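You operate a simulated robot arm through the tools that you are given. There is no shell and no other tool.

The job below is to be done with a simulated two-armed robot. You get a single attempt, and the scene is never put back.

## Task
Sand the old paint off the board on the bench's clamp plate with the sanding block marked 120.
Fine: tighten the orange clamp on it first; put the block back, loosen the clamp all the way and swing its arm aside. Set down upright: what you pick out. What is to be rubbed or washed off counts as gone when no trace of it is left.

The check looks at the end state, three seconds after you hand in, the way a careful person would. Anything else that was tipped, shoved, dropped, spilled or broken makes it a failure.

## Robot
Two 7-joint arms with three-finger grippers on one trunk that stands fixed in place. Base frame: the origin is at the foot of the trunk, x ahead of it, y to its left, z up. Lengths are in m, angles in degrees, forces in N, time in s.
The left shoulder is at [0.07, 0.165, 1.238], the right one opposite. With the tool pointing down near the work surface each hand reaches from about 0.38 to 0.88 m from the base axis, measured 20 degrees to its own side. Payload 3.91 kg a hand.
The TCP of each hand is the grasp point between the finger pads, 0.03 m short of the fingertips. In the tool frame z runs along the fingers and y along their closing line. The gripper opens to 0.116 m; its body begins 0.073 m behind the TCP.
Orientation is told as [roll, pitch, yaw] about the base's x, y, z axes, in that order, counted from this pose: with the fingers straight down and closing along the base's y, the tool's x points along the base's -x, its y along +y and its z along -z.

## Interface
- The arms move only by the tool play_rows. It takes "left_commands", "right_commands" or both (then of equal length, played together; a hand with none holds still); each is a list of rows, each a list of 3 entries, a list of its own where there are three numbers: the shift along the base's x, y, z in m, then the turn, a rotation vector about the base's x, y, z in rad, then the gripper command, from -1 (shut) to 1 (fully open), values between in proportion. In form: [[[tx, ty, tz], [wx, wy, wz], hand], ...]. A call has 1 to 20 rows; each row is the pose to reach, as a shift and turn from the pose commanded when the call began. Rows are played at 5 a second. More than 0.05 m and 8.6 degrees between two rows, or a gripper value outside its range, and nothing of the call is played. Where a pose cannot be reached the arm comes as near as it can. A force on the tool above 60 N (or 10 N above the force at the start of the call, whichever is more), or a blocked arm, ends the call early, and 0.2 s more pass. Each finger travels about 0.153 m/s and halts on what it meets, pressing with about 32 N; the grip force reading is that of the motor and also rises with nothing between the fingers. The clock runs only during rows and for 0.2 s after the last one: add rows that repeat a pose to give the fingers time. It gives the time, the measured TCP pose, the force on the tool (base axes), the opening and the grip force at its end, in the units of the frame above (readings bear some noise), with the torque about the TCP (base axes, N m) and any sound that the robot's microphone picked up.
- Cameras (640 x 400 px; columns grow to the right, rows downward): "scene" is now at [0.1396, 0.0504, 1.5643]; the picture's right is [0.47, -0.88, 0.00], its down [-0.52, -0.28, -0.81] and it looks along [0.71, 0.38, -0.59] (base axes); focal length 313 px, centre (320, 200). "left" rides on the left gripper at [0.075, 0.017, -0.088] in its tool frame; the picture's right is [-0.22, 0.97, 0.00], its down [-0.70, -0.16, -0.70] and it looks along [-0.68, -0.16, 0.71] (tool axes); focal length 247 px, centre (320, 200). "right" rides on the right gripper at [0.052, 0.056, -0.088] in its tool frame; the picture's right is [-0.73, 0.68, 0.00], its down [-0.49, -0.52, -0.70] and it looks along [-0.48, -0.51, 0.71] (tool axes); focal length 247 px, centre (320, 200). There is no depth. A picture from a camera that has moved, and an enlarged one, comes with that camera's place and axes in the base frame and with its lens. The place of the scene camera against the robot may be out by one fixed shift of up to 0.025 m in any direction.
- capture(camera): a new picture of that camera. It takes no simulated time.
- lift_body(by): slides the trunk up (or, below 0, down) by that many m; the arms and the scene camera ride with it, the base frame stays. It gives what a move gives, with no picture.
- aim_head(pan, tilt): turns the head with the scene camera to pan (to the left, within 86 degrees either way) and tilt (down, from -29 to 69), counted from straight ahead of the robot. It gives what a move gives.
- inspect(camera, box): a new picture of the part [left, top, right, bottom] of that camera's present view, enlarged. It takes no simulated time.
- finish_job(): hands the job in; it is judged then, once.

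Places have to be worked out from the pictures, the camera data and where the tool is seen. Open the grippers and draw the arms clear of the work before you hand the job in, unless the task says otherwise.

The tools are called after ">>>" as name(argument=value, ...) on one line, values as JSON. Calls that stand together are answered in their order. play_rows: Moves the arms, as the interface text tells. Its arguments: {"type":"object","properties":{"left_commands":{"type":"array","items":{"type":"array"}},"right_commands":{"type":"array","items":{"type":"array"}}},"required":[]} The other tools are called the same way: lift_body (by) moves the trunk up or down; aim_head (pan, tilt) turns the head that bears the scene camera; capture (camera) takes a picture; inspect (camera, box) takes an enlarged picture of a part of a camera's view; finish_job () hands the job in.

At the start:

```text
t: 0.0
left_ee_pos: [0.4664, 0.493, 1.3239]
left_ee_rot: [-0.1, 0.0, 0.0]
left_force: [0.3, 0.0, 0.2]
left_ft_torque: [-0.01, 0.02, -0.02]
left_grip_width: 0.1161
left_grip_force: 0.1
right_ee_pos: [0.4328, 0.0353, 1.3728]
right_ee_rot: [-0.1, 0.1, 0.0]
right_force: [-1.1, 0.8, -0.1]
right_ft_torque: [0.01, 0.03, 0.0]
right_grip_width: 0.1163
right_grip_force: 0.0
trunk travel left (down, up): [-0.775, 0.065]
head pan, tilt (commanded): [28.1, 36.1]
```

scene: 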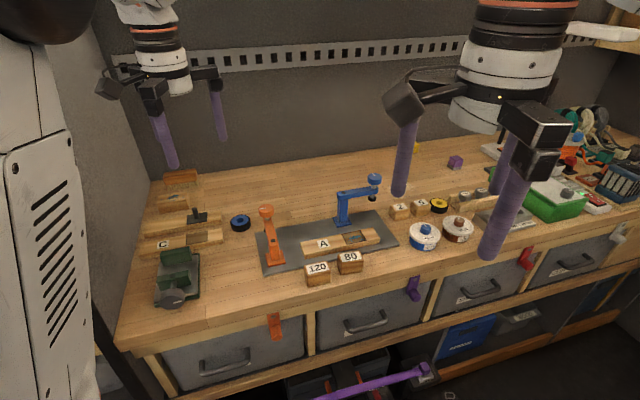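
right: 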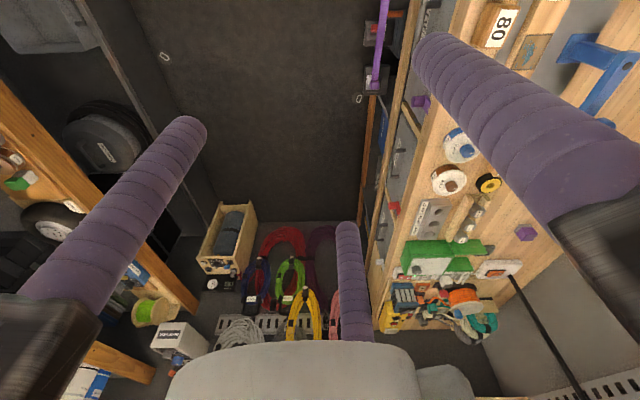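
left: 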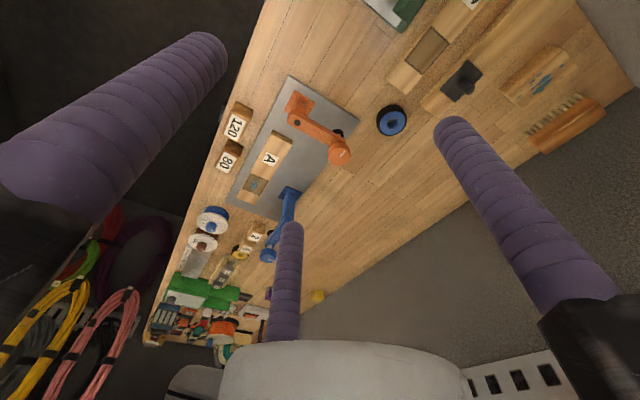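

I start by looking closely at the clamp plate, the board and the sanding blocks.

>>> inspect(camera="scene", box=[220, 160, 420, 300])

>>> inspect(camera="left", box=[180, 60, 380, 260])

>>> inspect(camera="scene", box=[120, 160, 280, 320])

```text
2.86 times, centred on (320, 230) of scene
camera zoom: at [0.1396, 0.0504, 1.5643], right [0.47, -0.88, 0.0], down [-0.52, -0.28, -0.81], along [0.71, 0.38, -0.59], focal length 895 px, centre (320, 114)
```

zoom: 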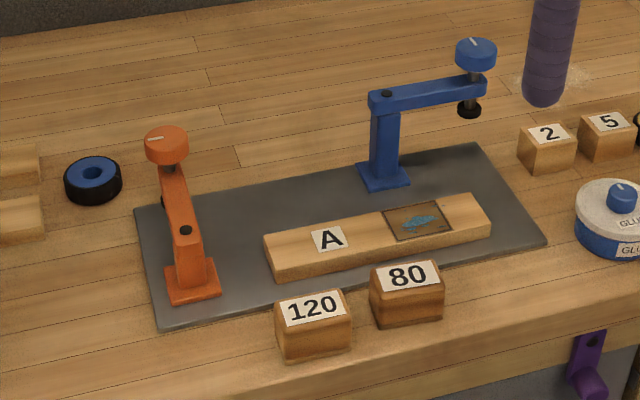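

```text
2.00 times, centred on (280, 160) of left
camera zoom: at [0.3917, 0.509, 1.411], right [0.22, 0.97, 0.0], down [0.7, -0.16, 0.7], along [0.68, -0.16, -0.71], focal length 494 px, centre (400, 280)
```

zoom: 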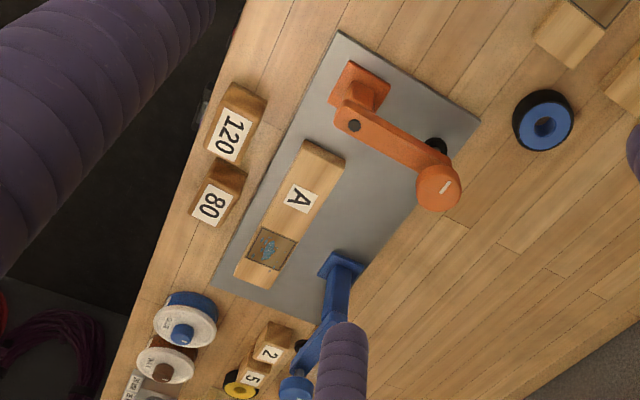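

```text
2.50 times, centred on (200, 240) of scene
camera zoom: at [0.1396, 0.0504, 1.5643], right [0.47, -0.88, 0.0], down [-0.52, -0.28, -0.81], along [0.71, 0.38, -0.59], focal length 783 px, centre (620, 100)
```

zoom: 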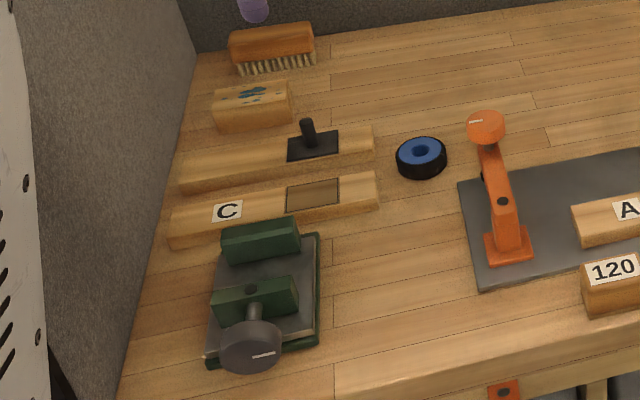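

The orange clamp stands at the near-left corner of the plate (roughly x 0.59, y 0.42) with its arm swung away from board A. I move the left hand lower for a second viewpoint, so I can triangulate.

>>> play_rows(left_commands=[[[0.0, -0.02, -0.03], [0, 0, 0], 1], [[0.0, -0.04, -0.06], [0, 0, 0], 1], [[0.0, -0.06, -0.09], [0, 0, 0], 1], [[0.0, -0.08, -0.12], [0, 0, 0], 1], [[0.0, -0.08, -0.12], [0, 0, 0], 1]])

>>> capture(camera="left")

>>> capture(camera="scene")

```text
t: 1.2
left_ee_pos: [0.4655, 0.4124, 1.2008]
left_ee_rot: [0.0, -0.1, 0.0]
left_force: [-0.8, 0.9, -0.3]
left_ft_torque: [-0.04, -0.03, -0.01]
left_grip_width: 0.1162
left_grip_force: 0.0
right_ee_pos: [0.4309, 0.0363, 1.3718]
right_ee_rot: [0.0, 0.0, 0.0]
right_force: [0.6, 0.6, -0.1]
right_ft_torque: [0.01, 0.0, 0.01]
right_grip_width: 0.116
right_grip_force: 0.0
trunk travel left (down, up): [-0.775, 0.065]
head pan, tilt (commanded): [28.1, 36.1]
```

```text
taken
camera left: at [0.3917, 0.4285, 1.2898], right [0.22, 0.97, 0.0], down [0.7, -0.16, 0.7], along [0.68, -0.16, -0.71], focal length 247 px, centre (320, 200)
```

left: 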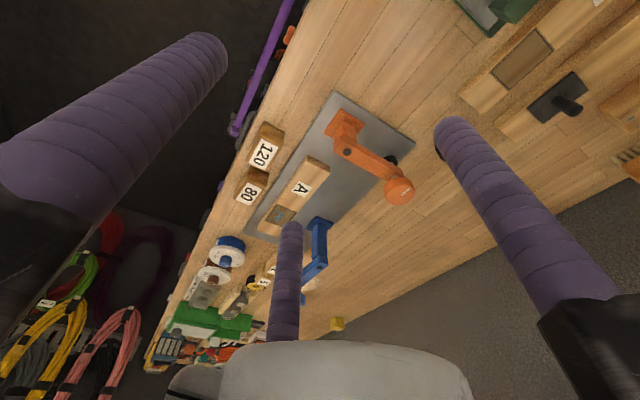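

```text
taken
camera scene: at [0.1393, 0.0508, 1.5643], right [0.47, -0.88, 0.0], down [-0.52, -0.28, -0.81], along [0.71, 0.38, -0.59], focal length 313 px, centre (320, 200)
```

scene: 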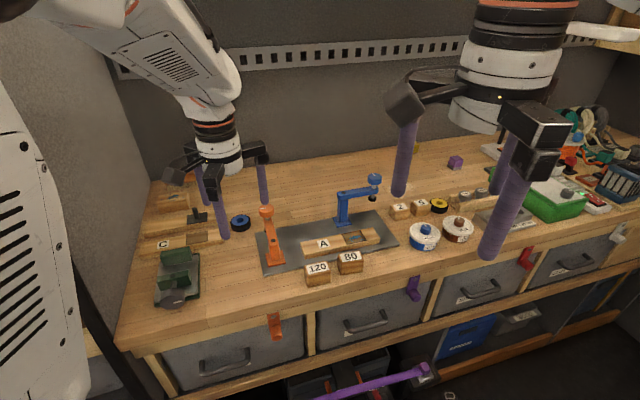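

The gripper has three fingers set roughly 120° apart. I zoom in for precise feature pixels from this viewpoint.

>>> inspect(camera="left", box=[230, 80, 430, 205])

>>> inspect(camera="scene", box=[240, 180, 400, 280])

```text
3.20 times, centred on (330, 142) of left
camera zoom: at [0.3917, 0.4285, 1.2898], right [0.22, 0.97, 0.0], down [0.7, -0.16, 0.7], along [0.68, -0.16, -0.71], focal length 790 px, centre (288, 384)
```

zoom: 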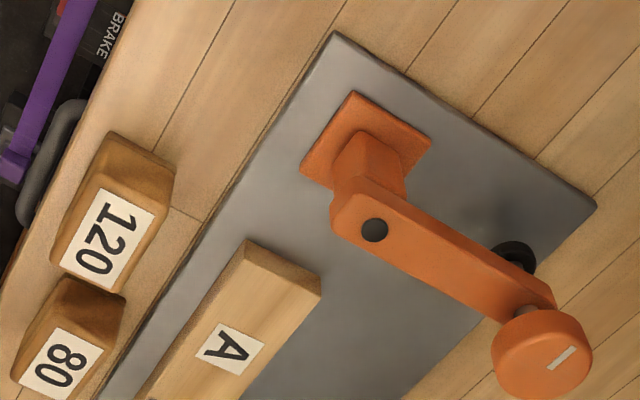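

```text
4.00 times, centred on (320, 230) of scene
camera zoom: at [0.1393, 0.0508, 1.5643], right [0.47, -0.88, 0.0], down [-0.52, -0.28, -0.81], along [0.71, 0.38, -0.59], focal length 1253 px, centre (320, 80)
```

zoom: 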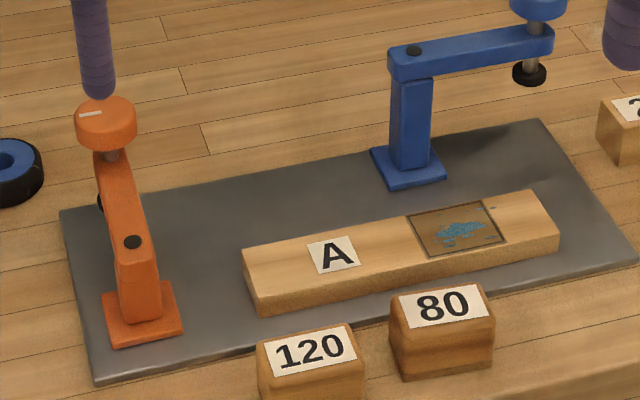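

Triangulating puts the pivot near (0.587, 0.423, 1.00), the knob top near (0.645, 0.488, 1.034) and the plate surface at z≈0.915. I lower the hand for a closer view so I can measure the arm length against the board.

>>> play_rows(left_commands=[[[0.0, -0.02, -0.03], [0, 0, 0], 1], [[0.0, -0.04, -0.06], [0, 0, 0], 1], [[0.0, -0.05, -0.08], [0, 0, 0], 1], [[0.0, -0.05, -0.08], [0, 0, 0], 1]])

>>> capture(camera="left")

>>> inspect(camera="left", box=[280, 60, 480, 185])

```text
t: 2.2
left_ee_pos: [0.4678, 0.3631, 1.1233]
left_ee_rot: [0.0, 0.0, 0.0]
left_force: [-0.2, 1.1, 0.8]
left_ft_torque: [0.01, 0.02, 0.01]
left_grip_width: 0.1161
left_grip_force: 0.0
right_ee_pos: [0.4328, 0.0361, 1.3718]
right_ee_rot: [0.0, 0.0, 0.1]
right_force: [0.0, -0.5, 0.4]
right_ft_torque: [-0.01, -0.01, 0.01]
right_grip_width: 0.116
right_grip_force: 0.1
trunk travel left (down, up): [-0.775, 0.065]
head pan, tilt (commanded): [28.1, 36.1]
```

```text
taken
camera left: at [0.3938, 0.3788, 1.2115], right [0.22, 0.97, 0.0], down [0.7, -0.16, 0.7], along [0.68, -0.16, -0.71], focal length 247 px, centre (320, 200)
```

left: 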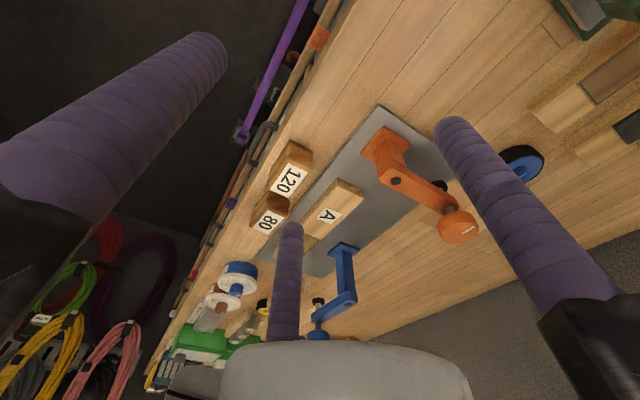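

```text
3.20 times, centred on (380, 122) of left
camera zoom: at [0.3938, 0.3788, 1.2115], right [0.22, 0.97, 0.0], down [0.7, -0.16, 0.7], along [0.68, -0.16, -0.71], focal length 790 px, centre (128, 448)
```

zoom: 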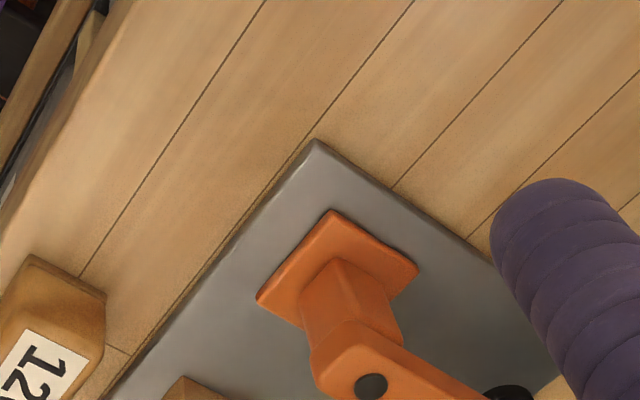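

I zoom on the arm, knob and board end from this closer viewpoint.

>>> inspect(camera="left", box=[360, 120, 500, 250])

>>> inspect(camera="left", box=[250, 130, 410, 240])

```text
3.08 times, centred on (430, 185) of left
camera zoom: at [0.3938, 0.3788, 1.2115], right [0.22, 0.97, 0.0], down [0.7, -0.16, 0.7], along [0.68, -0.16, -0.71], focal length 760 px, centre (-18, 246)
```

zoom: 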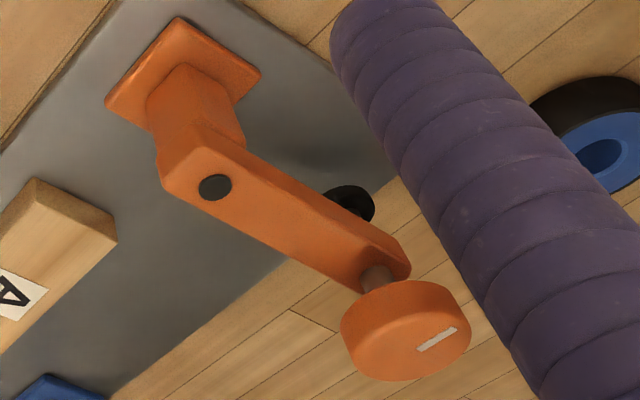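

```text
3.64 times, centred on (330, 185) of left
camera zoom: at [0.3938, 0.3788, 1.2115], right [0.22, 0.97, 0.0], down [0.7, -0.16, 0.7], along [0.68, -0.16, -0.71], focal length 898 px, centre (284, 254)
```

zoom: 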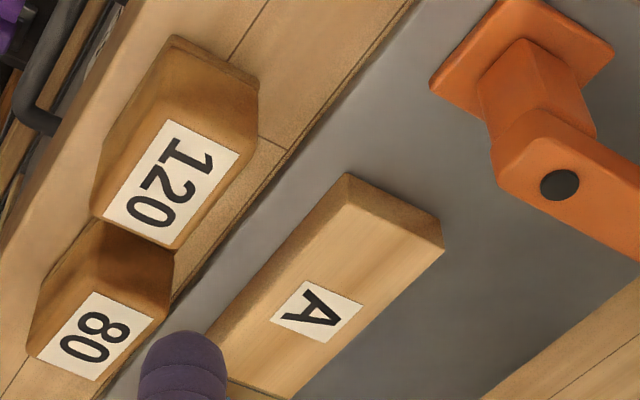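

I zoom further on the board end and on the two blocks for exact corners.

>>> inspect(camera="left", box=[310, 165, 374, 205])

>>> inspect(camera="left", box=[250, 135, 330, 240])

>>> inspect(camera="scene", box=[250, 190, 314, 230])

```text
10.00 times, centred on (342, 185) of left
camera zoom: at [0.3938, 0.3788, 1.2115], right [0.22, 0.97, 0.0], down [0.7, -0.16, 0.7], along [0.68, -0.16, -0.71], focal length 2470 px, centre (100, 350)
```

zoom: 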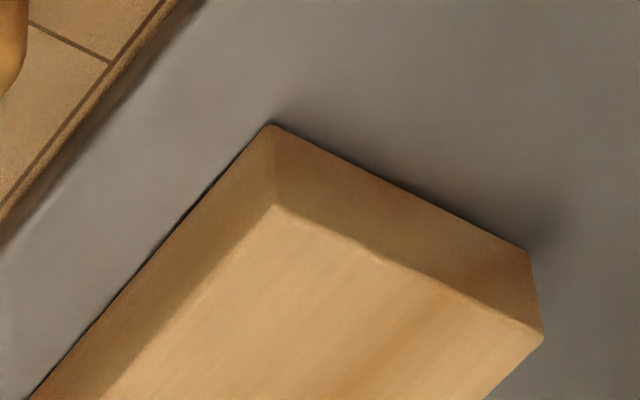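

```text
3.81 times, centred on (290, 188) of left
camera zoom: at [0.3938, 0.3788, 1.2115], right [0.22, 0.97, 0.0], down [0.7, -0.16, 0.7], along [0.68, -0.16, -0.71], focal length 941 px, centre (434, 248)
```

zoom: 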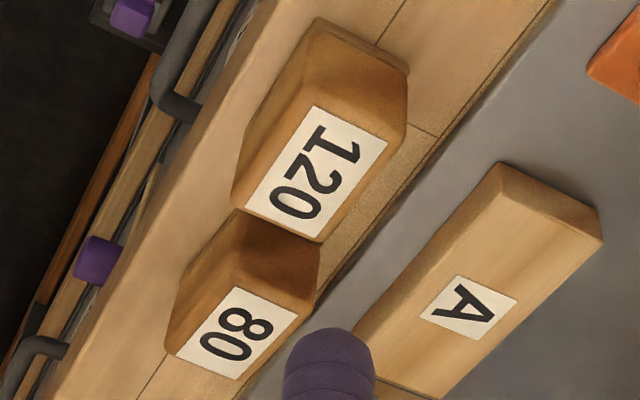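

```text
10.00 times, centred on (282, 210) of scene
camera zoom: at [0.1394, 0.0504, 1.5643], right [0.47, -0.88, 0.0], down [-0.52, -0.28, -0.81], along [0.71, 0.38, -0.59], focal length 3132 px, centre (700, 100)
```

zoom: 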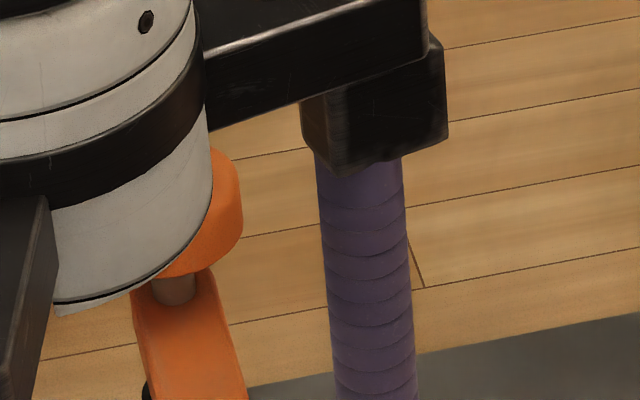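

The pad's swing radius (about 0.085 m) seems to land right at the board's end, so I need a better measurement. I tilt the hand so its camera looks straight down over the clamp and board end.

>>> play_rows(left_commands=[[[0.02, 0.005, 0.03], [0.0275, 0.121, 0], 1], [[0.05, 0.012, 0.06], [0.055, 0.2425, 0], 1], [[0.08, 0.02, 0.076], [0.0825, 0.3638, 0], 1], [[0.11, 0.027, 0.076], [0.11, 0.485, 0], 1], [[0.13, 0.032, 0.076], [0.1375, 0.6064, 0], 1], [[0.147, 0.037, 0.076], [0.155, 0.683, 0], 1], [[0.147, 0.037, 0.076], [0.172, 0.758, 0], 1], [[0.147, 0.037, 0.076], [0.172, 0.758, 0], 1], [[0.147, 0.037, 0.076], [0.172, 0.758, 0], 1]])

>>> capture(camera="left")

>>> capture(camera="scene")

```text
t: 4.2
left_ee_pos: [0.6118, 0.3998, 1.198]
left_ee_rot: [12.3, 43.1, 4.8]
left_force: [0.2, -0.5, 0.0]
left_ft_torque: [0.02, -0.01, -0.03]
left_grip_width: 0.1158
left_grip_force: 0.1
right_ee_pos: [0.4338, 0.0366, 1.3727]
right_ee_rot: [0.0, 0.0, 0.0]
right_force: [-0.6, 1.2, 1.1]
right_ft_torque: [0.04, -0.01, 0.01]
right_grip_width: 0.1159
right_grip_force: 0.1
trunk travel left (down, up): [-0.775, 0.065]
head pan, tilt (commanded): [28.1, 36.1]
```

```text
taken
camera left: at [0.621, 0.397, 1.3151], right [0.22, 0.97, 0.0], down [0.97, -0.22, 0.0], along [0.0, 0.0, -1.0], focal length 247 px, centre (320, 200)
```

left: 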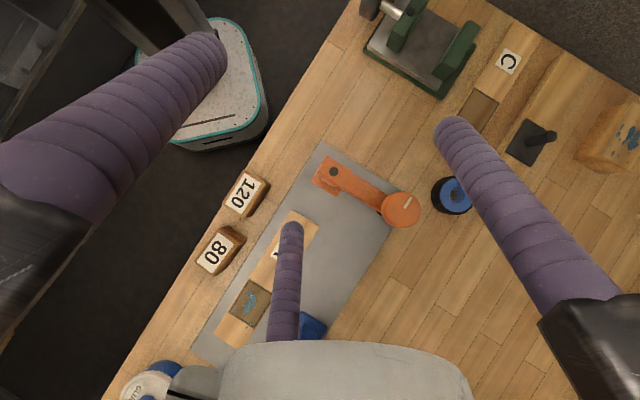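

```text
taken
camera scene: at [0.1397, 0.0506, 1.5642], right [0.47, -0.88, 0.0], down [-0.52, -0.28, -0.81], along [0.71, 0.38, -0.59], focal length 313 px, centre (320, 200)
```

scene: 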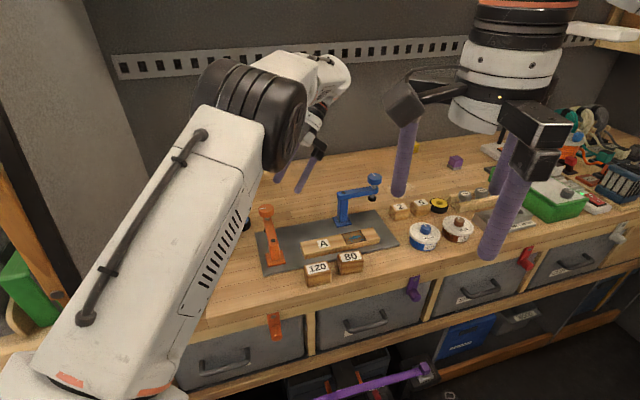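

This straight-down view is very useful. I enlarge it for measuring.

>>> inspect(camera="left", box=[260, 130, 440, 260])

>>> inspect(camera="left", box=[180, 150, 340, 370])

```text
3.08 times, centred on (350, 195) of left
camera zoom: at [0.621, 0.397, 1.3151], right [0.22, 0.97, 0.0], down [0.97, -0.22, 0.0], along [0.0, 0.0, -1.0], focal length 760 px, centre (228, 215)
```

zoom: 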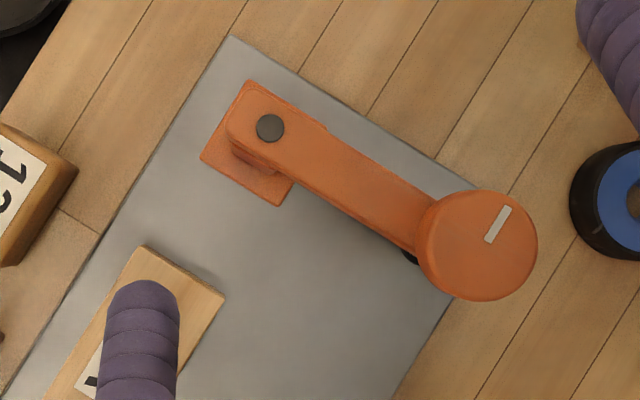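

```text
1.82 times, centred on (260, 260) of left
camera zoom: at [0.621, 0.397, 1.3151], right [0.22, 0.97, 0.0], down [0.97, -0.22, 0.0], along [0.0, 0.0, -1.0], focal length 449 px, centre (429, 91)
```

zoom: 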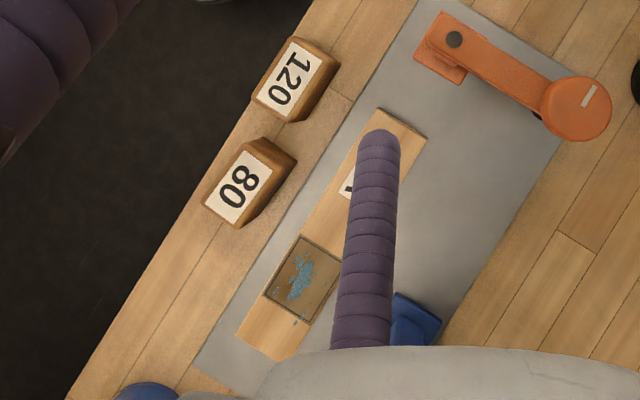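

The down view shows the pivot at (0.589, 0.423) and the knob centre at about (0.652, 0.487), radius about 0.021. The arm is about 0.09 m long and the board end is 0.078 m from the pivot, so the pad will land roughly 12 mm inside the board end. Next I check how the fingers close, in free air.

>>> play_rows(left_commands=[[[0, 0, 0], [0, 0, 0], 0.0], [[0, 0, 0], [0, 0, 0], 0.0], [[0, 0, 0], [0, 0, 0], 0.0]])

>>> capture(camera="left")

>>> play_rows(left_commands=[[[0, 0, 0], [0, 0, 0], -1], [[0, 0, 0], [0, 0, 0], -1], [[0, 0, 0], [0, 0, 0], -1]])

>>> capture(camera="left")

```text
t: 5.0
left_ee_pos: [0.613, 0.3989, 1.1992]
left_ee_rot: [12.3, 43.0, 4.8]
left_force: [-0.7, -0.5, 1.4]
left_ft_torque: [-0.02, 0.02, -0.03]
left_grip_width: 0.0579
left_grip_force: 0.0
right_ee_pos: [0.4332, 0.0356, 1.3708]
right_ee_rot: [0.1, 0.1, 0.0]
right_force: [-0.4, 0.2, 0.1]
right_ft_torque: [-0.01, -0.01, -0.05]
right_grip_width: 0.116
right_grip_force: 0.0
trunk travel left (down, up): [-0.775, 0.065]
head pan, tilt (commanded): [28.1, 36.1]
```

```text
taken
camera left: at [0.621, 0.3968, 1.3151], right [0.22, 0.97, 0.0], down [0.97, -0.22, 0.0], along [0.0, 0.0, -1.0], focal length 247 px, centre (320, 200)
```

left: 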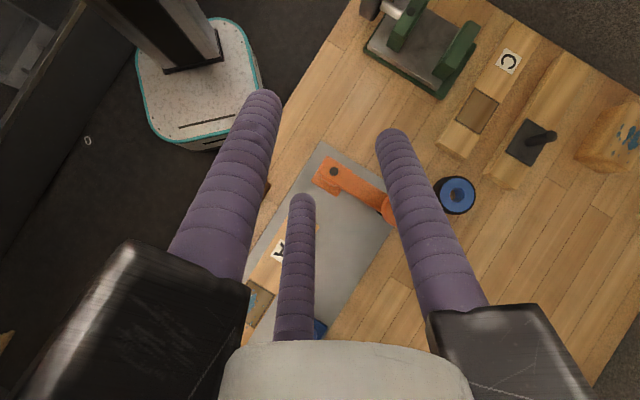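

```text
t: 5.8
left_ee_pos: [0.6124, 0.3982, 1.1981]
left_ee_rot: [12.2, 43.2, 4.7]
left_force: [0.1, -0.3, 1.1]
left_ft_torque: [0.01, 0.02, -0.02]
left_grip_width: 0.0094
left_grip_force: 32.5
right_ee_pos: [0.4332, 0.0364, 1.3728]
right_ee_rot: [0.0, 0.1, 0.0]
right_force: [0.3, 0.0, -0.2]
right_ft_torque: [0.01, 0.03, 0.01]
right_grip_width: 0.1159
right_grip_force: 0.1
trunk travel left (down, up): [-0.775, 0.065]
head pan, tilt (commanded): [28.1, 36.1]
```

```text
taken
camera left: at [0.6209, 0.3969, 1.3151], right [0.22, 0.97, 0.0], down [0.97, -0.22, 0.0], along [0.0, 0.0, -1.0], focal length 247 px, centre (320, 200)
```

left: 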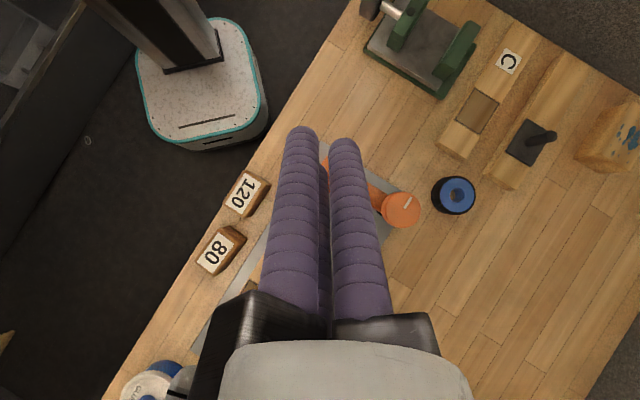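

The gripper is a centric three-jaw one, which suits the knob. I level the hand again and bring it above the orange knob.

>>> play_rows(left_commands=[[[0.0, 0.015, 0.0], [-0.0287, -0.1263, 0], -0.5], [[0.006, 0.03, 0.0], [-0.0573, -0.2527, 0], 0], [[0.013, 0.045, 0.0], [-0.086, -0.379, 0], 0.2], [[0.02, 0.06, 0.0], [-0.1147, -0.5053, 0], 0.2], [[0.03, 0.075, 0.0], [-0.1433, -0.6317, 0], 0.2], [[0.0386, 0.087, 0.0], [-0.172, -0.758, 0], 0.2], [[0.0386, 0.087, 0.0], [-0.172, -0.758, 0], 0.2], [[0.0386, 0.087, 0.0], [-0.172, -0.758, 0], 0.2]])

>>> capture(camera="left")

```text
t: 7.6
left_ee_pos: [0.6523, 0.4857, 1.1989]
left_ee_rot: [0.0, -0.1, 0.0]
left_force: [0.3, 1.1, 0.3]
left_ft_torque: [0.0, 0.03, 0.01]
left_grip_width: 0.0691
left_grip_force: 0.0
right_ee_pos: [0.4333, 0.0355, 1.3719]
right_ee_rot: [0.0, -0.1, 0.0]
right_force: [-0.3, 1.1, -0.6]
right_ft_torque: [0.05, 0.03, 0.0]
right_grip_width: 0.1161
right_grip_force: 0.1
trunk travel left (down, up): [-0.775, 0.065]
head pan, tilt (commanded): [28.1, 36.1]
```

```text
taken
camera left: at [0.578, 0.5024, 1.2863], right [0.22, 0.97, 0.0], down [0.7, -0.16, 0.7], along [0.68, -0.16, -0.71], focal length 247 px, centre (320, 200)
```

left: 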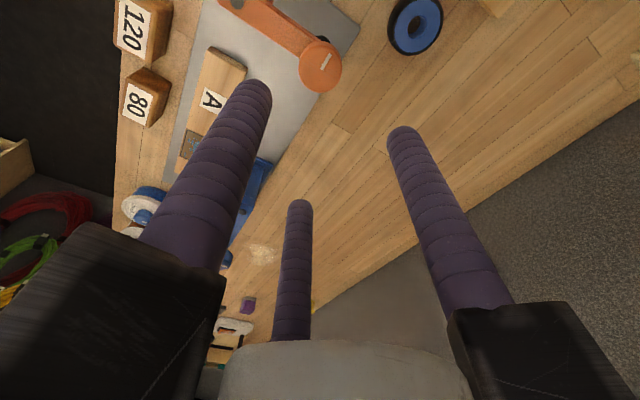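

The knob sits near (0.648, 0.489) in this view. I yaw the hand about +76° so the clamp arm falls between two fingers, and go down to 1.11.

>>> play_rows(left_commands=[[[0, 0, -0.01], [0, 0, 0.147], 0.2], [[0, 0, -0.02], [0, 0, 0.294], 0.2], [[0, 0, -0.03], [0, 0, 0.441], 0.2], [[0, 0, -0.04], [0, 0, 0.588], 0.2], [[0, 0, -0.05], [0, 0, 0.735], 0.2], [[0, 0, -0.06], [0, 0, 0.882], 0.2], [[-0.001, 0.001, -0.07], [0, 0, 1.029], 0.2], [[-0.002, 0.001, -0.08], [0, 0, 1.176], 0.2], [[-0.002, 0.001, -0.09], [0, 0, 1.321], 0.2], [[-0.002, 0.001, -0.09], [0, 0, 1.321], 0.2], [[-0.002, 0.001, -0.09], [0, 0, 1.321], 0.2]])

>>> capture(camera="left")

>>> capture(camera="scene")

```text
t: 10.0
left_ee_pos: [0.6499, 0.4869, 1.109]
left_ee_rot: [0.2, 0.0, 75.7]
left_force: [0.2, 0.4, -0.2]
left_ft_torque: [0.01, 0.02, 0.02]
left_grip_width: 0.0696
left_grip_force: 0.0
right_ee_pos: [0.4329, 0.0344, 1.3709]
right_ee_rot: [0.0, 0.0, 0.0]
right_force: [-0.6, -0.1, -0.5]
right_ft_torque: [-0.01, 0.0, -0.05]
right_grip_width: 0.1158
right_grip_force: 0.0
trunk travel left (down, up): [-0.775, 0.065]
head pan, tilt (commanded): [28.1, 36.1]
```

```text
taken
camera left: at [0.6155, 0.4179, 1.1965], right [-0.89, 0.46, 0.0], down [0.33, 0.63, 0.7], along [0.32, 0.62, -0.71], focal length 247 px, centre (320, 200)
```

left: 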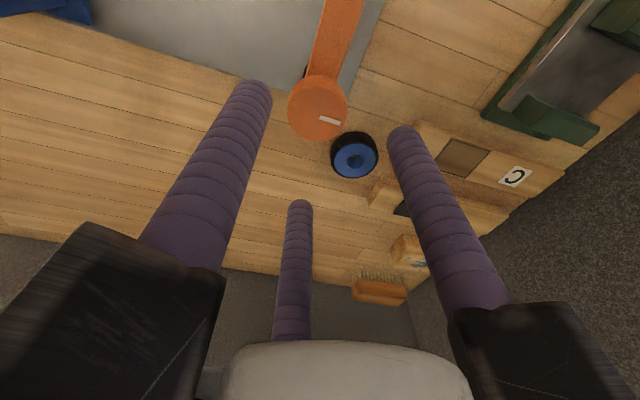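

```text
taken
camera scene: at [0.1396, 0.0504, 1.5643], right [0.47, -0.88, 0.0], down [-0.52, -0.28, -0.81], along [0.71, 0.38, -0.59], focal length 313 px, centre (320, 200)
```

scene: 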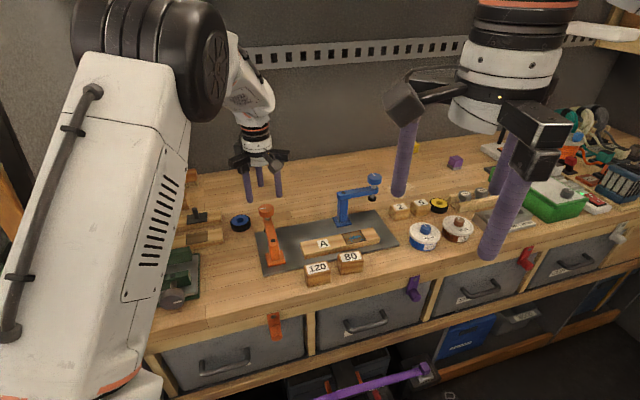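

The knob lies almost exactly under the TCP (predicted (320,113), seen at about (318,110)). I zoom to refine this before descending.

>>> inspect(camera="left", box=[270, 50, 370, 150])

```text
4.00 times, centred on (320, 100) of left
camera zoom: at [0.6155, 0.4179, 1.1965], right [-0.89, 0.46, 0.0], down [0.33, 0.63, 0.7], along [0.32, 0.62, -0.71], focal length 988 px, centre (320, 600)
```

zoom: 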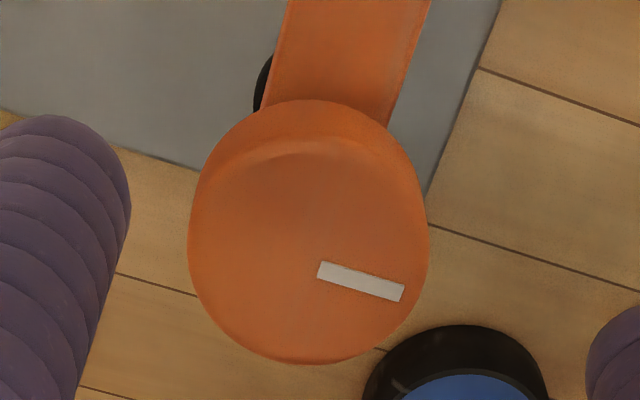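

The knob centre works out at (0.652, 0.487). I descend around it with the fingers open at 0.07.

>>> play_rows(left_commands=[[[0.001, -0.0005, -0.02], [0, 0, 0], 0.2], [[0.002, -0.001, -0.04], [0, 0, 0], 0.2], [[0.002, -0.001, -0.055], [0, 0, 0], 0.2], [[0.002, -0.001, -0.065], [0, 0, 0], 0.2], [[0.002, -0.001, -0.075], [0, 0, 0], 0.2], [[0.002, -0.001, -0.075], [0, 0, 0], 0.2]])

>>> capture(camera="left")

>>> inspect(camera="scene", box=[200, 140, 360, 280])

```text
t: 11.4
left_ee_pos: [0.6517, 0.4869, 1.0354]
left_ee_rot: [0.2, 0.0, 75.7]
left_force: [-0.5, -0.6, -0.5]
left_ft_torque: [-0.02, -0.03, -0.01]
left_grip_width: 0.0695
left_grip_force: 0.0
right_ee_pos: [0.4331, 0.0361, 1.3728]
right_ee_rot: [0.1, 0.0, 0.0]
right_force: [0.4, 0.2, 0.3]
right_ft_torque: [0.0, 0.02, -0.03]
right_grip_width: 0.1161
right_grip_force: 0.0
trunk travel left (down, up): [-0.775, 0.065]
head pan, tilt (commanded): [28.1, 36.1]
```

```text
taken
camera left: at [0.6167, 0.418, 1.1228], right [-0.89, 0.46, 0.0], down [0.33, 0.63, 0.7], along [0.32, 0.62, -0.71], focal length 247 px, centre (320, 200)
```

left: 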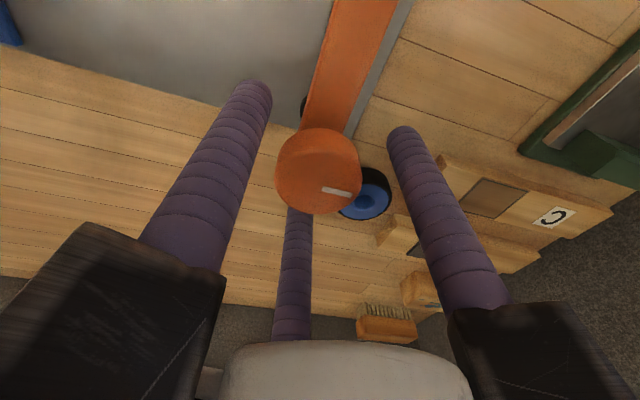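

```text
2.86 times, centred on (280, 210) of scene
camera zoom: at [0.1395, 0.0503, 1.5643], right [0.47, -0.88, 0.0], down [-0.52, -0.28, -0.81], along [0.71, 0.38, -0.59], focal length 895 px, centre (434, 171)
```

zoom: 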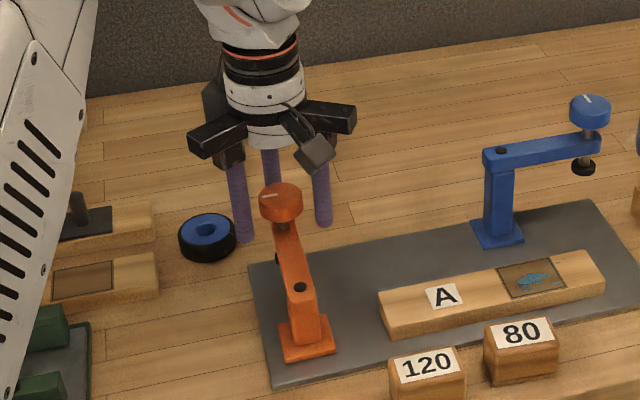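

The knob is centred between the fingers. I close to a loose cage of 0.048 and swing the arm along its arc (radius 0.09 about the pivot), turning the hand with it, the first half now.

>>> play_rows(left_commands=[[[0, 0, 0], [0, 0, 0], -0.1], [[0, 0, 0], [0, 0, 0], -0.17], [[0, 0, 0], [0, 0, 0], -0.17], [[0.0078, -0.0087, 0], [0, 0, -0.1296], -0.17], [[0.0144, -0.0183, 0], [0, 0, -0.2592], -0.17], [[0.0197, -0.0287, 0], [0, 0, -0.3888], -0.17], [[0.0197, -0.0287, 0], [0, 0, -0.3888], -0.17]])

>>> capture(camera="left")

>>> inspect(camera="scene", box=[200, 140, 360, 280])

```text
t: 13.0
left_ee_pos: [0.6704, 0.4569, 1.0351]
left_ee_rot: [-0.1, -0.2, 53.3]
left_force: [-0.2, 1.3, -0.1]
left_ft_torque: [-0.01, 0.01, 0.05]
left_grip_width: 0.0485
left_grip_force: 0.6
right_ee_pos: [0.4328, 0.0351, 1.3712]
right_ee_rot: [0.0, 0.1, 0.0]
right_force: [0.5, -0.9, 0.3]
right_ft_torque: [-0.03, -0.01, 0.0]
right_grip_width: 0.1159
right_grip_force: 0.1
trunk travel left (down, up): [-0.775, 0.065]
head pan, tilt (commanded): [28.1, 36.1]
```

```text
taken
camera left: at [0.6125, 0.4077, 1.1223], right [-0.65, 0.76, 0.0], down [0.54, 0.46, 0.7], along [0.53, 0.45, -0.71], focal length 247 px, centre (320, 200)
```

left: 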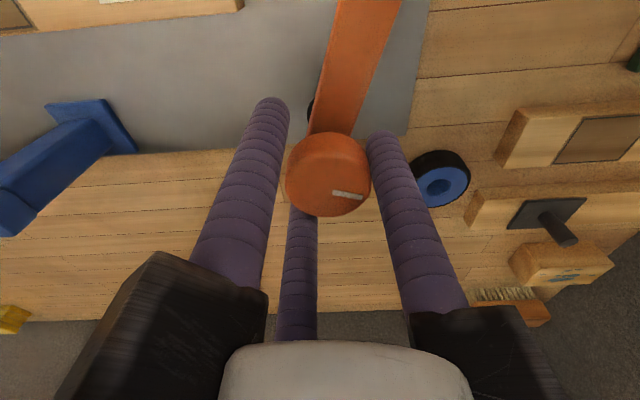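

```text
2.86 times, centred on (280, 210) of scene
camera zoom: at [0.1393, 0.0508, 1.5643], right [0.47, -0.88, 0.0], down [-0.52, -0.28, -0.81], along [0.71, 0.38, -0.59], focal length 895 px, centre (434, 171)
```

zoom: 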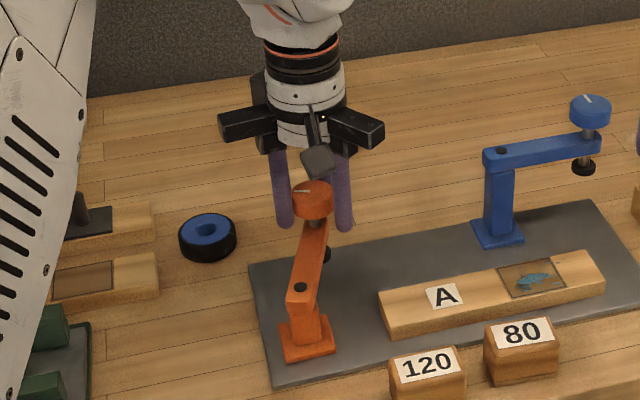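

The arm follows easily with almost no force. I continue the swing until the arm lies along the board axis.

>>> play_rows(left_commands=[[[0.0039, -0.011, 0], [0, 0, -0.1296], -0.17], [[0.0064, -0.0223, 0], [0, 0, -0.2592], -0.17], [[0.0073, -0.034, 0], [0, 0, -0.3888], -0.17], [[0.0068, -0.0456, 0], [0, 0, -0.5184], -0.17], [[0.0048, -0.0571, 0], [0, 0, -0.648], -0.17], [[0.0012, -0.0682, 0], [0, 0, -0.7776], -0.17], [[0.0012, -0.0682, 0], [0, 0, -0.7776], -0.17]])

>>> capture(camera="left")

>>> inspect(camera="scene", box=[220, 140, 380, 280])

```text
t: 14.6
left_ee_pos: [0.6727, 0.3908, 1.0339]
left_ee_rot: [-0.1, -0.2, 8.8]
left_force: [-0.7, 1.5, 0.4]
left_ft_torque: [0.0, 0.03, 0.01]
left_grip_width: 0.0485
left_grip_force: 1.0
right_ee_pos: [0.4332, 0.0364, 1.3709]
right_ee_rot: [-0.1, -0.1, 0.0]
right_force: [-0.9, 0.8, -0.5]
right_ft_torque: [0.01, 0.0, 0.02]
right_grip_width: 0.1159
right_grip_force: 0.1
trunk travel left (down, up): [-0.775, 0.065]
head pan, tilt (commanded): [28.1, 36.1]
```

```text
taken
camera left: at [0.5972, 0.3948, 1.1212], right [0.07, 1.0, 0.0], down [0.71, -0.05, 0.7], along [0.7, -0.05, -0.71], focal length 247 px, centre (320, 200)
```

left: 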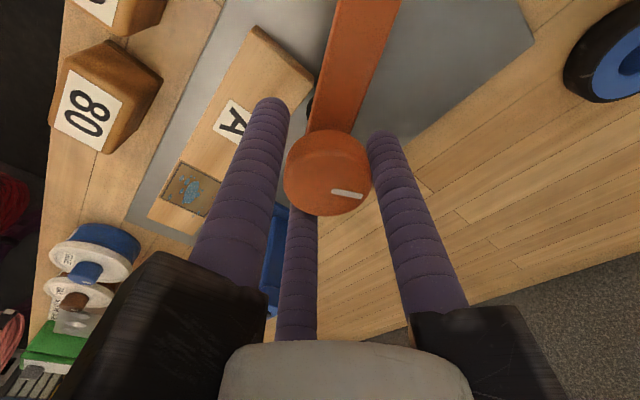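

```text
2.86 times, centred on (300, 210) of scene
camera zoom: at [0.1397, 0.0508, 1.5642], right [0.47, -0.88, 0.0], down [-0.52, -0.28, -0.81], along [0.71, 0.38, -0.59], focal length 895 px, centre (377, 171)
```

zoom: 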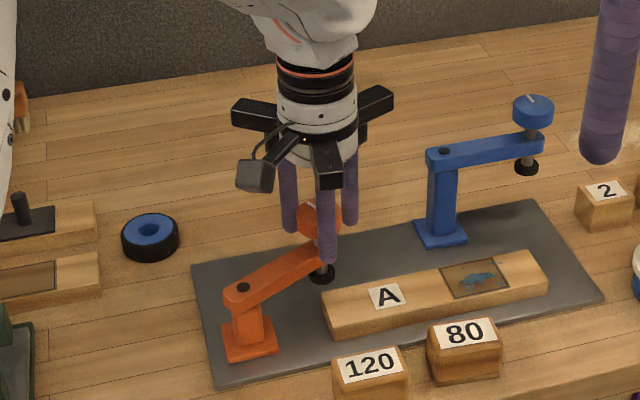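

The arm is now about 22° short of the board axis. I finish the swing with a slight overshoot to take up the lag of the cage.

>>> play_rows(left_commands=[[[-0.0049, -0.0106, 0], [0, 0, -0.1296], -0.17], [[-0.0111, -0.0204, 0], [0, 0, -0.2592], -0.17], [[-0.0186, -0.0294, 0], [0, 0, -0.3888], -0.17], [[-0.0208, -0.0316, 0], [0, 0, -0.4238], -0.17], [[-0.0208, -0.0316, 0], [0, 0, -0.4238], -0.17]])

>>> capture(camera="left")

>>> inspect(camera="scene", box=[240, 160, 380, 280])

```text
t: 15.8
left_ee_pos: [0.6514, 0.359, 1.0334]
left_ee_rot: [0.0, -0.1, -15.5]
left_force: [-0.1, 0.8, 0.2]
left_ft_torque: [0.02, 0.01, 0.0]
left_grip_width: 0.0481
left_grip_force: 0.0
right_ee_pos: [0.4319, 0.0361, 1.3717]
right_ee_rot: [0.0, 0.1, 0.0]
right_force: [0.6, -0.4, -0.2]
right_ft_torque: [-0.06, 0.01, -0.02]
right_grip_width: 0.116
right_grip_force: 0.0
trunk travel left (down, up): [-0.775, 0.065]
head pan, tilt (commanded): [28.1, 36.1]
```

```text
taken
camera left: at [0.585, 0.3945, 1.1212], right [0.48, 0.88, 0.0], down [0.63, -0.34, 0.7], along [0.62, -0.33, -0.71], focal length 247 px, centre (320, 200)
```

left: 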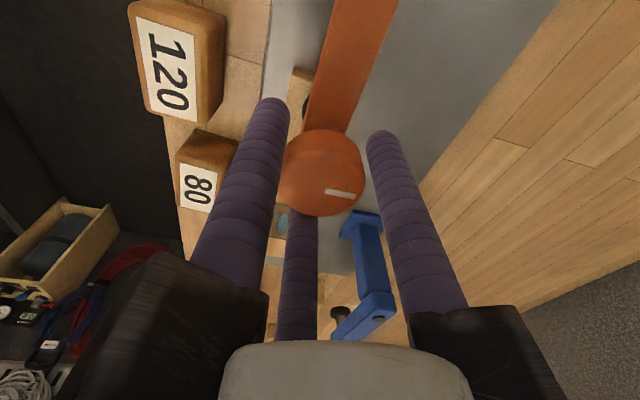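

```text
3.33 times, centred on (310, 220) of scene
camera zoom: at [0.1398, 0.0505, 1.5642], right [0.47, -0.88, 0.0], down [-0.52, -0.28, -0.81], along [0.71, 0.38, -0.59], focal length 1044 px, centre (353, 133)
```

zoom: 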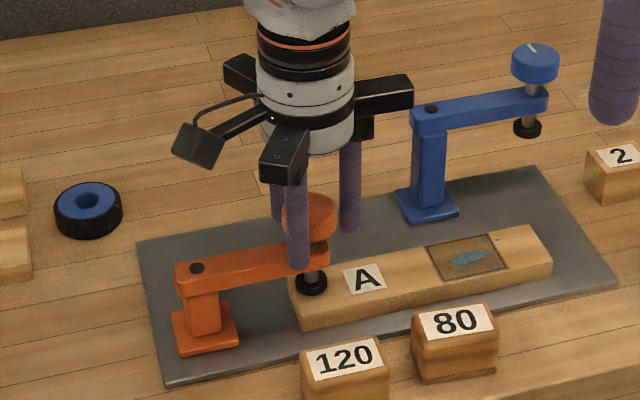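

The pad is now above the board end. I open slightly, wind the wrist back to about +60° of yaw and then grip the knob to start tightening clockwise.

>>> play_rows(left_commands=[[[0.0007, 0.001, 0.003], [0, 0, 0], 0.2], [[0.0007, 0.001, 0.004], [0, 0, 0.0], 0.2], [[0.0007, 0.001, 0.004], [0, 0, 0.147], 0.2], [[0.0007, 0.001, 0.004], [0, 0, 0.294], 0.2], [[0.0007, 0.001, 0.004], [0, 0, 0.441], 0.2], [[0.0007, 0.001, 0.004], [0, 0, 0.588], 0.2], [[0.0007, 0.001, 0.004], [0, 0, 0.735], 0.2], [[0.0007, 0.001, 0.004], [0, 0, 0.882], 0.2], [[0.0007, 0.001, 0.004], [0, 0, 1.029], 0.2], [[0.0007, 0.001, 0.004], [0, 0, 1.176], 0.2], [[0.0007, 0.001, 0.004], [0, 0, 1.318], 0.2], [[0.0007, 0.001, 0.004], [0, 0, 1.318], 0.2]])

>>> inspect(camera="left", box=[260, 100, 400, 230])

>>> inspect(camera="scene", box=[270, 180, 350, 260])

```text
t: 18.4
left_ee_pos: [0.6513, 0.3589, 1.0368]
left_ee_rot: [0.1, 0.0, 60.2]
left_force: [0.2, -1.0, -0.1]
left_ft_torque: [-0.03, 0.0, 0.02]
left_grip_width: 0.0696
left_grip_force: 0.0
right_ee_pos: [0.4319, 0.0352, 1.3724]
right_ee_rot: [0.0, 0.0, 0.0]
right_force: [-0.6, -0.7, -0.7]
right_ft_torque: [0.0, 0.01, -0.01]
right_grip_width: 0.1161
right_grip_force: 0.1
trunk travel left (down, up): [-0.775, 0.065]
head pan, tilt (commanded): [28.1, 36.1]
```

```text
3.08 times, centred on (330, 165) of left
camera zoom: at [0.6006, 0.3019, 1.1262], right [-0.73, 0.68, 0.0], down [0.49, 0.52, 0.7], along [0.47, 0.51, -0.71], focal length 760 px, centre (289, 308)
```

zoom: 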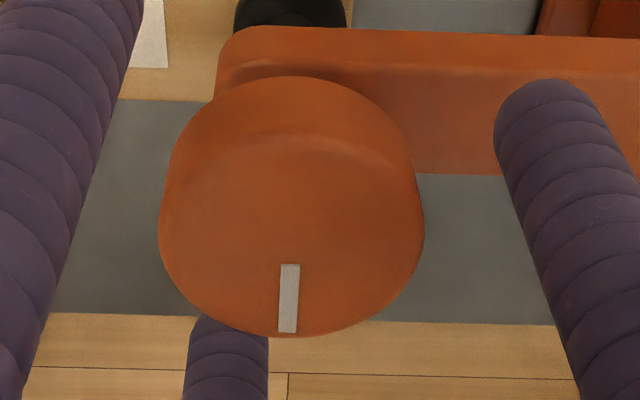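

```text
5.00 times, centred on (310, 220) of scene
camera zoom: at [0.1396, 0.0505, 1.5643], right [0.47, -0.88, 0.0], down [-0.52, -0.28, -0.81], along [0.71, 0.38, -0.59], focal length 1566 px, centre (370, 100)
```

zoom: 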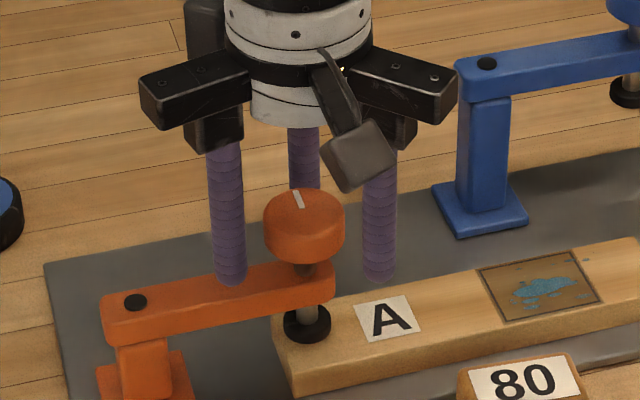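

The clamp looks well placed: the pad hovers about 8 mm above the board end. I grip the knob and turn it clockwise by about 59°, watching the force and torque.

>>> play_rows(left_commands=[[[0, 0, 0], [0, 0, 0], -1], [[0, 0, 0], [0, 0, 0], -1], [[0, 0, 0], [0, 0, -0.147], -1], [[0, 0, 0], [0, 0, -0.294], -1], [[0, 0, 0], [0, 0, -0.441], -1], [[0, 0, 0], [0, 0, -0.588], -1], [[0, 0, 0], [0, 0, -0.735], -1], [[0, 0, 0], [0, 0, -0.882], -1], [[0, 0, 0], [0, 0, -1.029], -1]])

>>> inspect(camera="scene", box=[270, 180, 350, 260])

```text
t: 20.4
left_ee_pos: [0.6516, 0.3612, 1.0363]
left_ee_rot: [0.0, 0.1, 1.0]
left_force: [-3.2, 0.0, -14.6]
left_ft_torque: [-0.21, -0.27, 0.04]
left_grip_width: 0.0408
left_grip_force: 45.1
right_ee_pos: [0.434, 0.0369, 1.3706]
right_ee_rot: [0.0, 0.0, 0.0]
right_force: [0.4, -1.3, -0.3]
right_ft_torque: [-0.01, -0.01, -0.01]
right_grip_width: 0.1162
right_grip_force: 0.2
trunk travel left (down, up): [-0.775, 0.065]
head pan, tilt (commanded): [28.1, 36.1]
```

```text
5.00 times, centred on (310, 220) of scene
camera zoom: at [0.141, 0.0516, 1.5639], right [0.47, -0.88, 0.0], down [-0.52, -0.28, -0.81], along [0.71, 0.38, -0.59], focal length 1566 px, centre (370, 100)
```

zoom: 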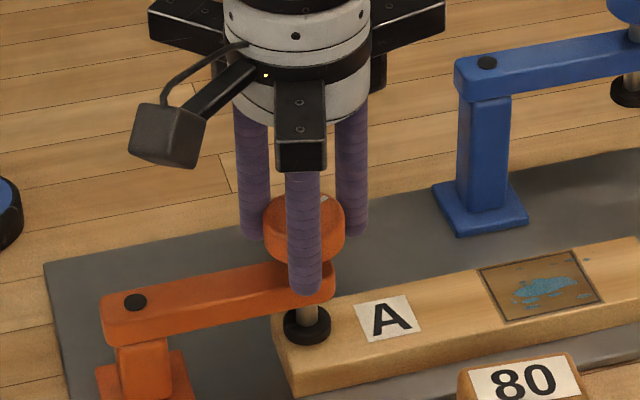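

The screw is drawing down (−14.6 N on the tool), so clockwise tightens. I lower the hand by 1 mm steps to relieve the pull and estimate the pitch.

>>> play_rows(left_commands=[[[0, 0, -0.001], [0, 0, 0], -1], [[0, 0, -0.001], [0, 0, 0], -1]])

```text
t: 21.0
left_ee_pos: [0.6531, 0.3605, 1.0371]
left_ee_rot: [0.0, 0.0, 1.1]
left_force: [-2.5, -0.1, -12.2]
left_ft_torque: [0.07, 0.52, -0.01]
left_grip_width: 0.0412
left_grip_force: 44.9
right_ee_pos: [0.4336, 0.0356, 1.3705]
right_ee_rot: [-0.1, 0.0, 0.0]
right_force: [0.3, 0.6, 0.3]
right_ft_torque: [-0.03, 0.02, 0.01]
right_grip_width: 0.116
right_grip_force: 0.1
trunk travel left (down, up): [-0.775, 0.065]
head pan, tilt (commanded): [28.1, 36.1]
```

>>> play_rows(left_commands=[[[0, 0, -0.001], [0, 0, 0], -1], [[0, 0, -0.002], [0, 0, 0], -1], [[0, 0, -0.002], [0, 0, 0], -1]])

```text
t: 21.8
left_ee_pos: [0.6528, 0.3606, 1.037]
left_ee_rot: [0.1, -0.1, 1.1]
left_force: [-0.5, 1.3, -0.1]
left_ft_torque: [0.36, 0.22, 0.01]
left_grip_width: 0.041
left_grip_force: 45.3
right_ee_pos: [0.4338, 0.0357, 1.3717]
right_ee_rot: [0.1, -0.1, 0.0]
right_force: [-0.6, 0.2, -0.4]
right_ft_torque: [0.04, 0.0, 0.01]
right_grip_width: 0.1162
right_grip_force: 0.1
trunk travel left (down, up): [-0.775, 0.065]
head pan, tilt (commanded): [28.1, 36.1]
```

Lowering by 3 mm removed the pull, so the pitch is coarse (about 2–3 mm for this 59°). I turn on clockwise while lowering along with the knob.

>>> play_rows(left_commands=[[[0, 0, -0.0004], [0, 0, -0.147], -1], [[0, 0, -0.0008], [0, 0, -0.294], -1], [[0, 0, -0.0012], [0, 0, -0.441], -1], [[0, 0, -0.0016], [0, 0, -0.588], -1], [[0, 0, -0.002], [0, 0, -0.735], -1], [[0, 0, -0.0024], [0, 0, -0.882], -1]])

>>> inspect(camera="scene", box=[270, 180, 350, 260])

```text
t: 23.2
left_ee_pos: [0.6517, 0.3592, 1.0334]
left_ee_rot: [0.1, -0.2, -49.5]
left_force: [1.7, 1.4, 6.4]
left_ft_torque: [-0.37, 0.12, 0.0]
left_grip_width: 0.0411
left_grip_force: 45.3
right_ee_pos: [0.4322, 0.0363, 1.3718]
right_ee_rot: [0.0, 0.0, 0.0]
right_force: [-0.1, 0.2, -0.5]
right_ft_torque: [0.01, -0.01, -0.01]
right_grip_width: 0.1158
right_grip_force: 0.0
trunk travel left (down, up): [-0.775, 0.065]
head pan, tilt (commanded): [28.1, 36.1]
```

```text
5.00 times, centred on (310, 220) of scene
camera zoom: at [0.1392, 0.0505, 1.5644], right [0.47, -0.88, 0.0], down [-0.52, -0.28, -0.81], along [0.71, 0.38, -0.59], focal length 1566 px, centre (370, 100)
```

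zoom: 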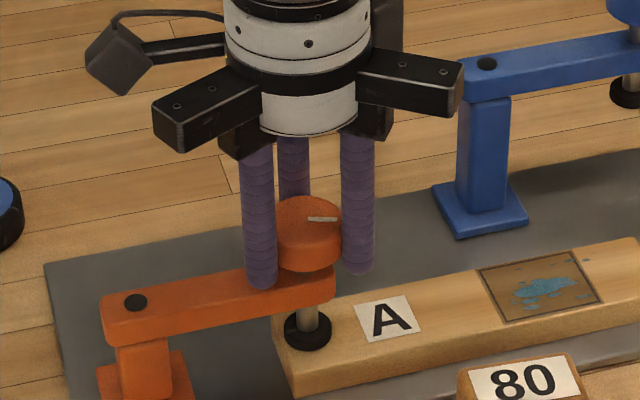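

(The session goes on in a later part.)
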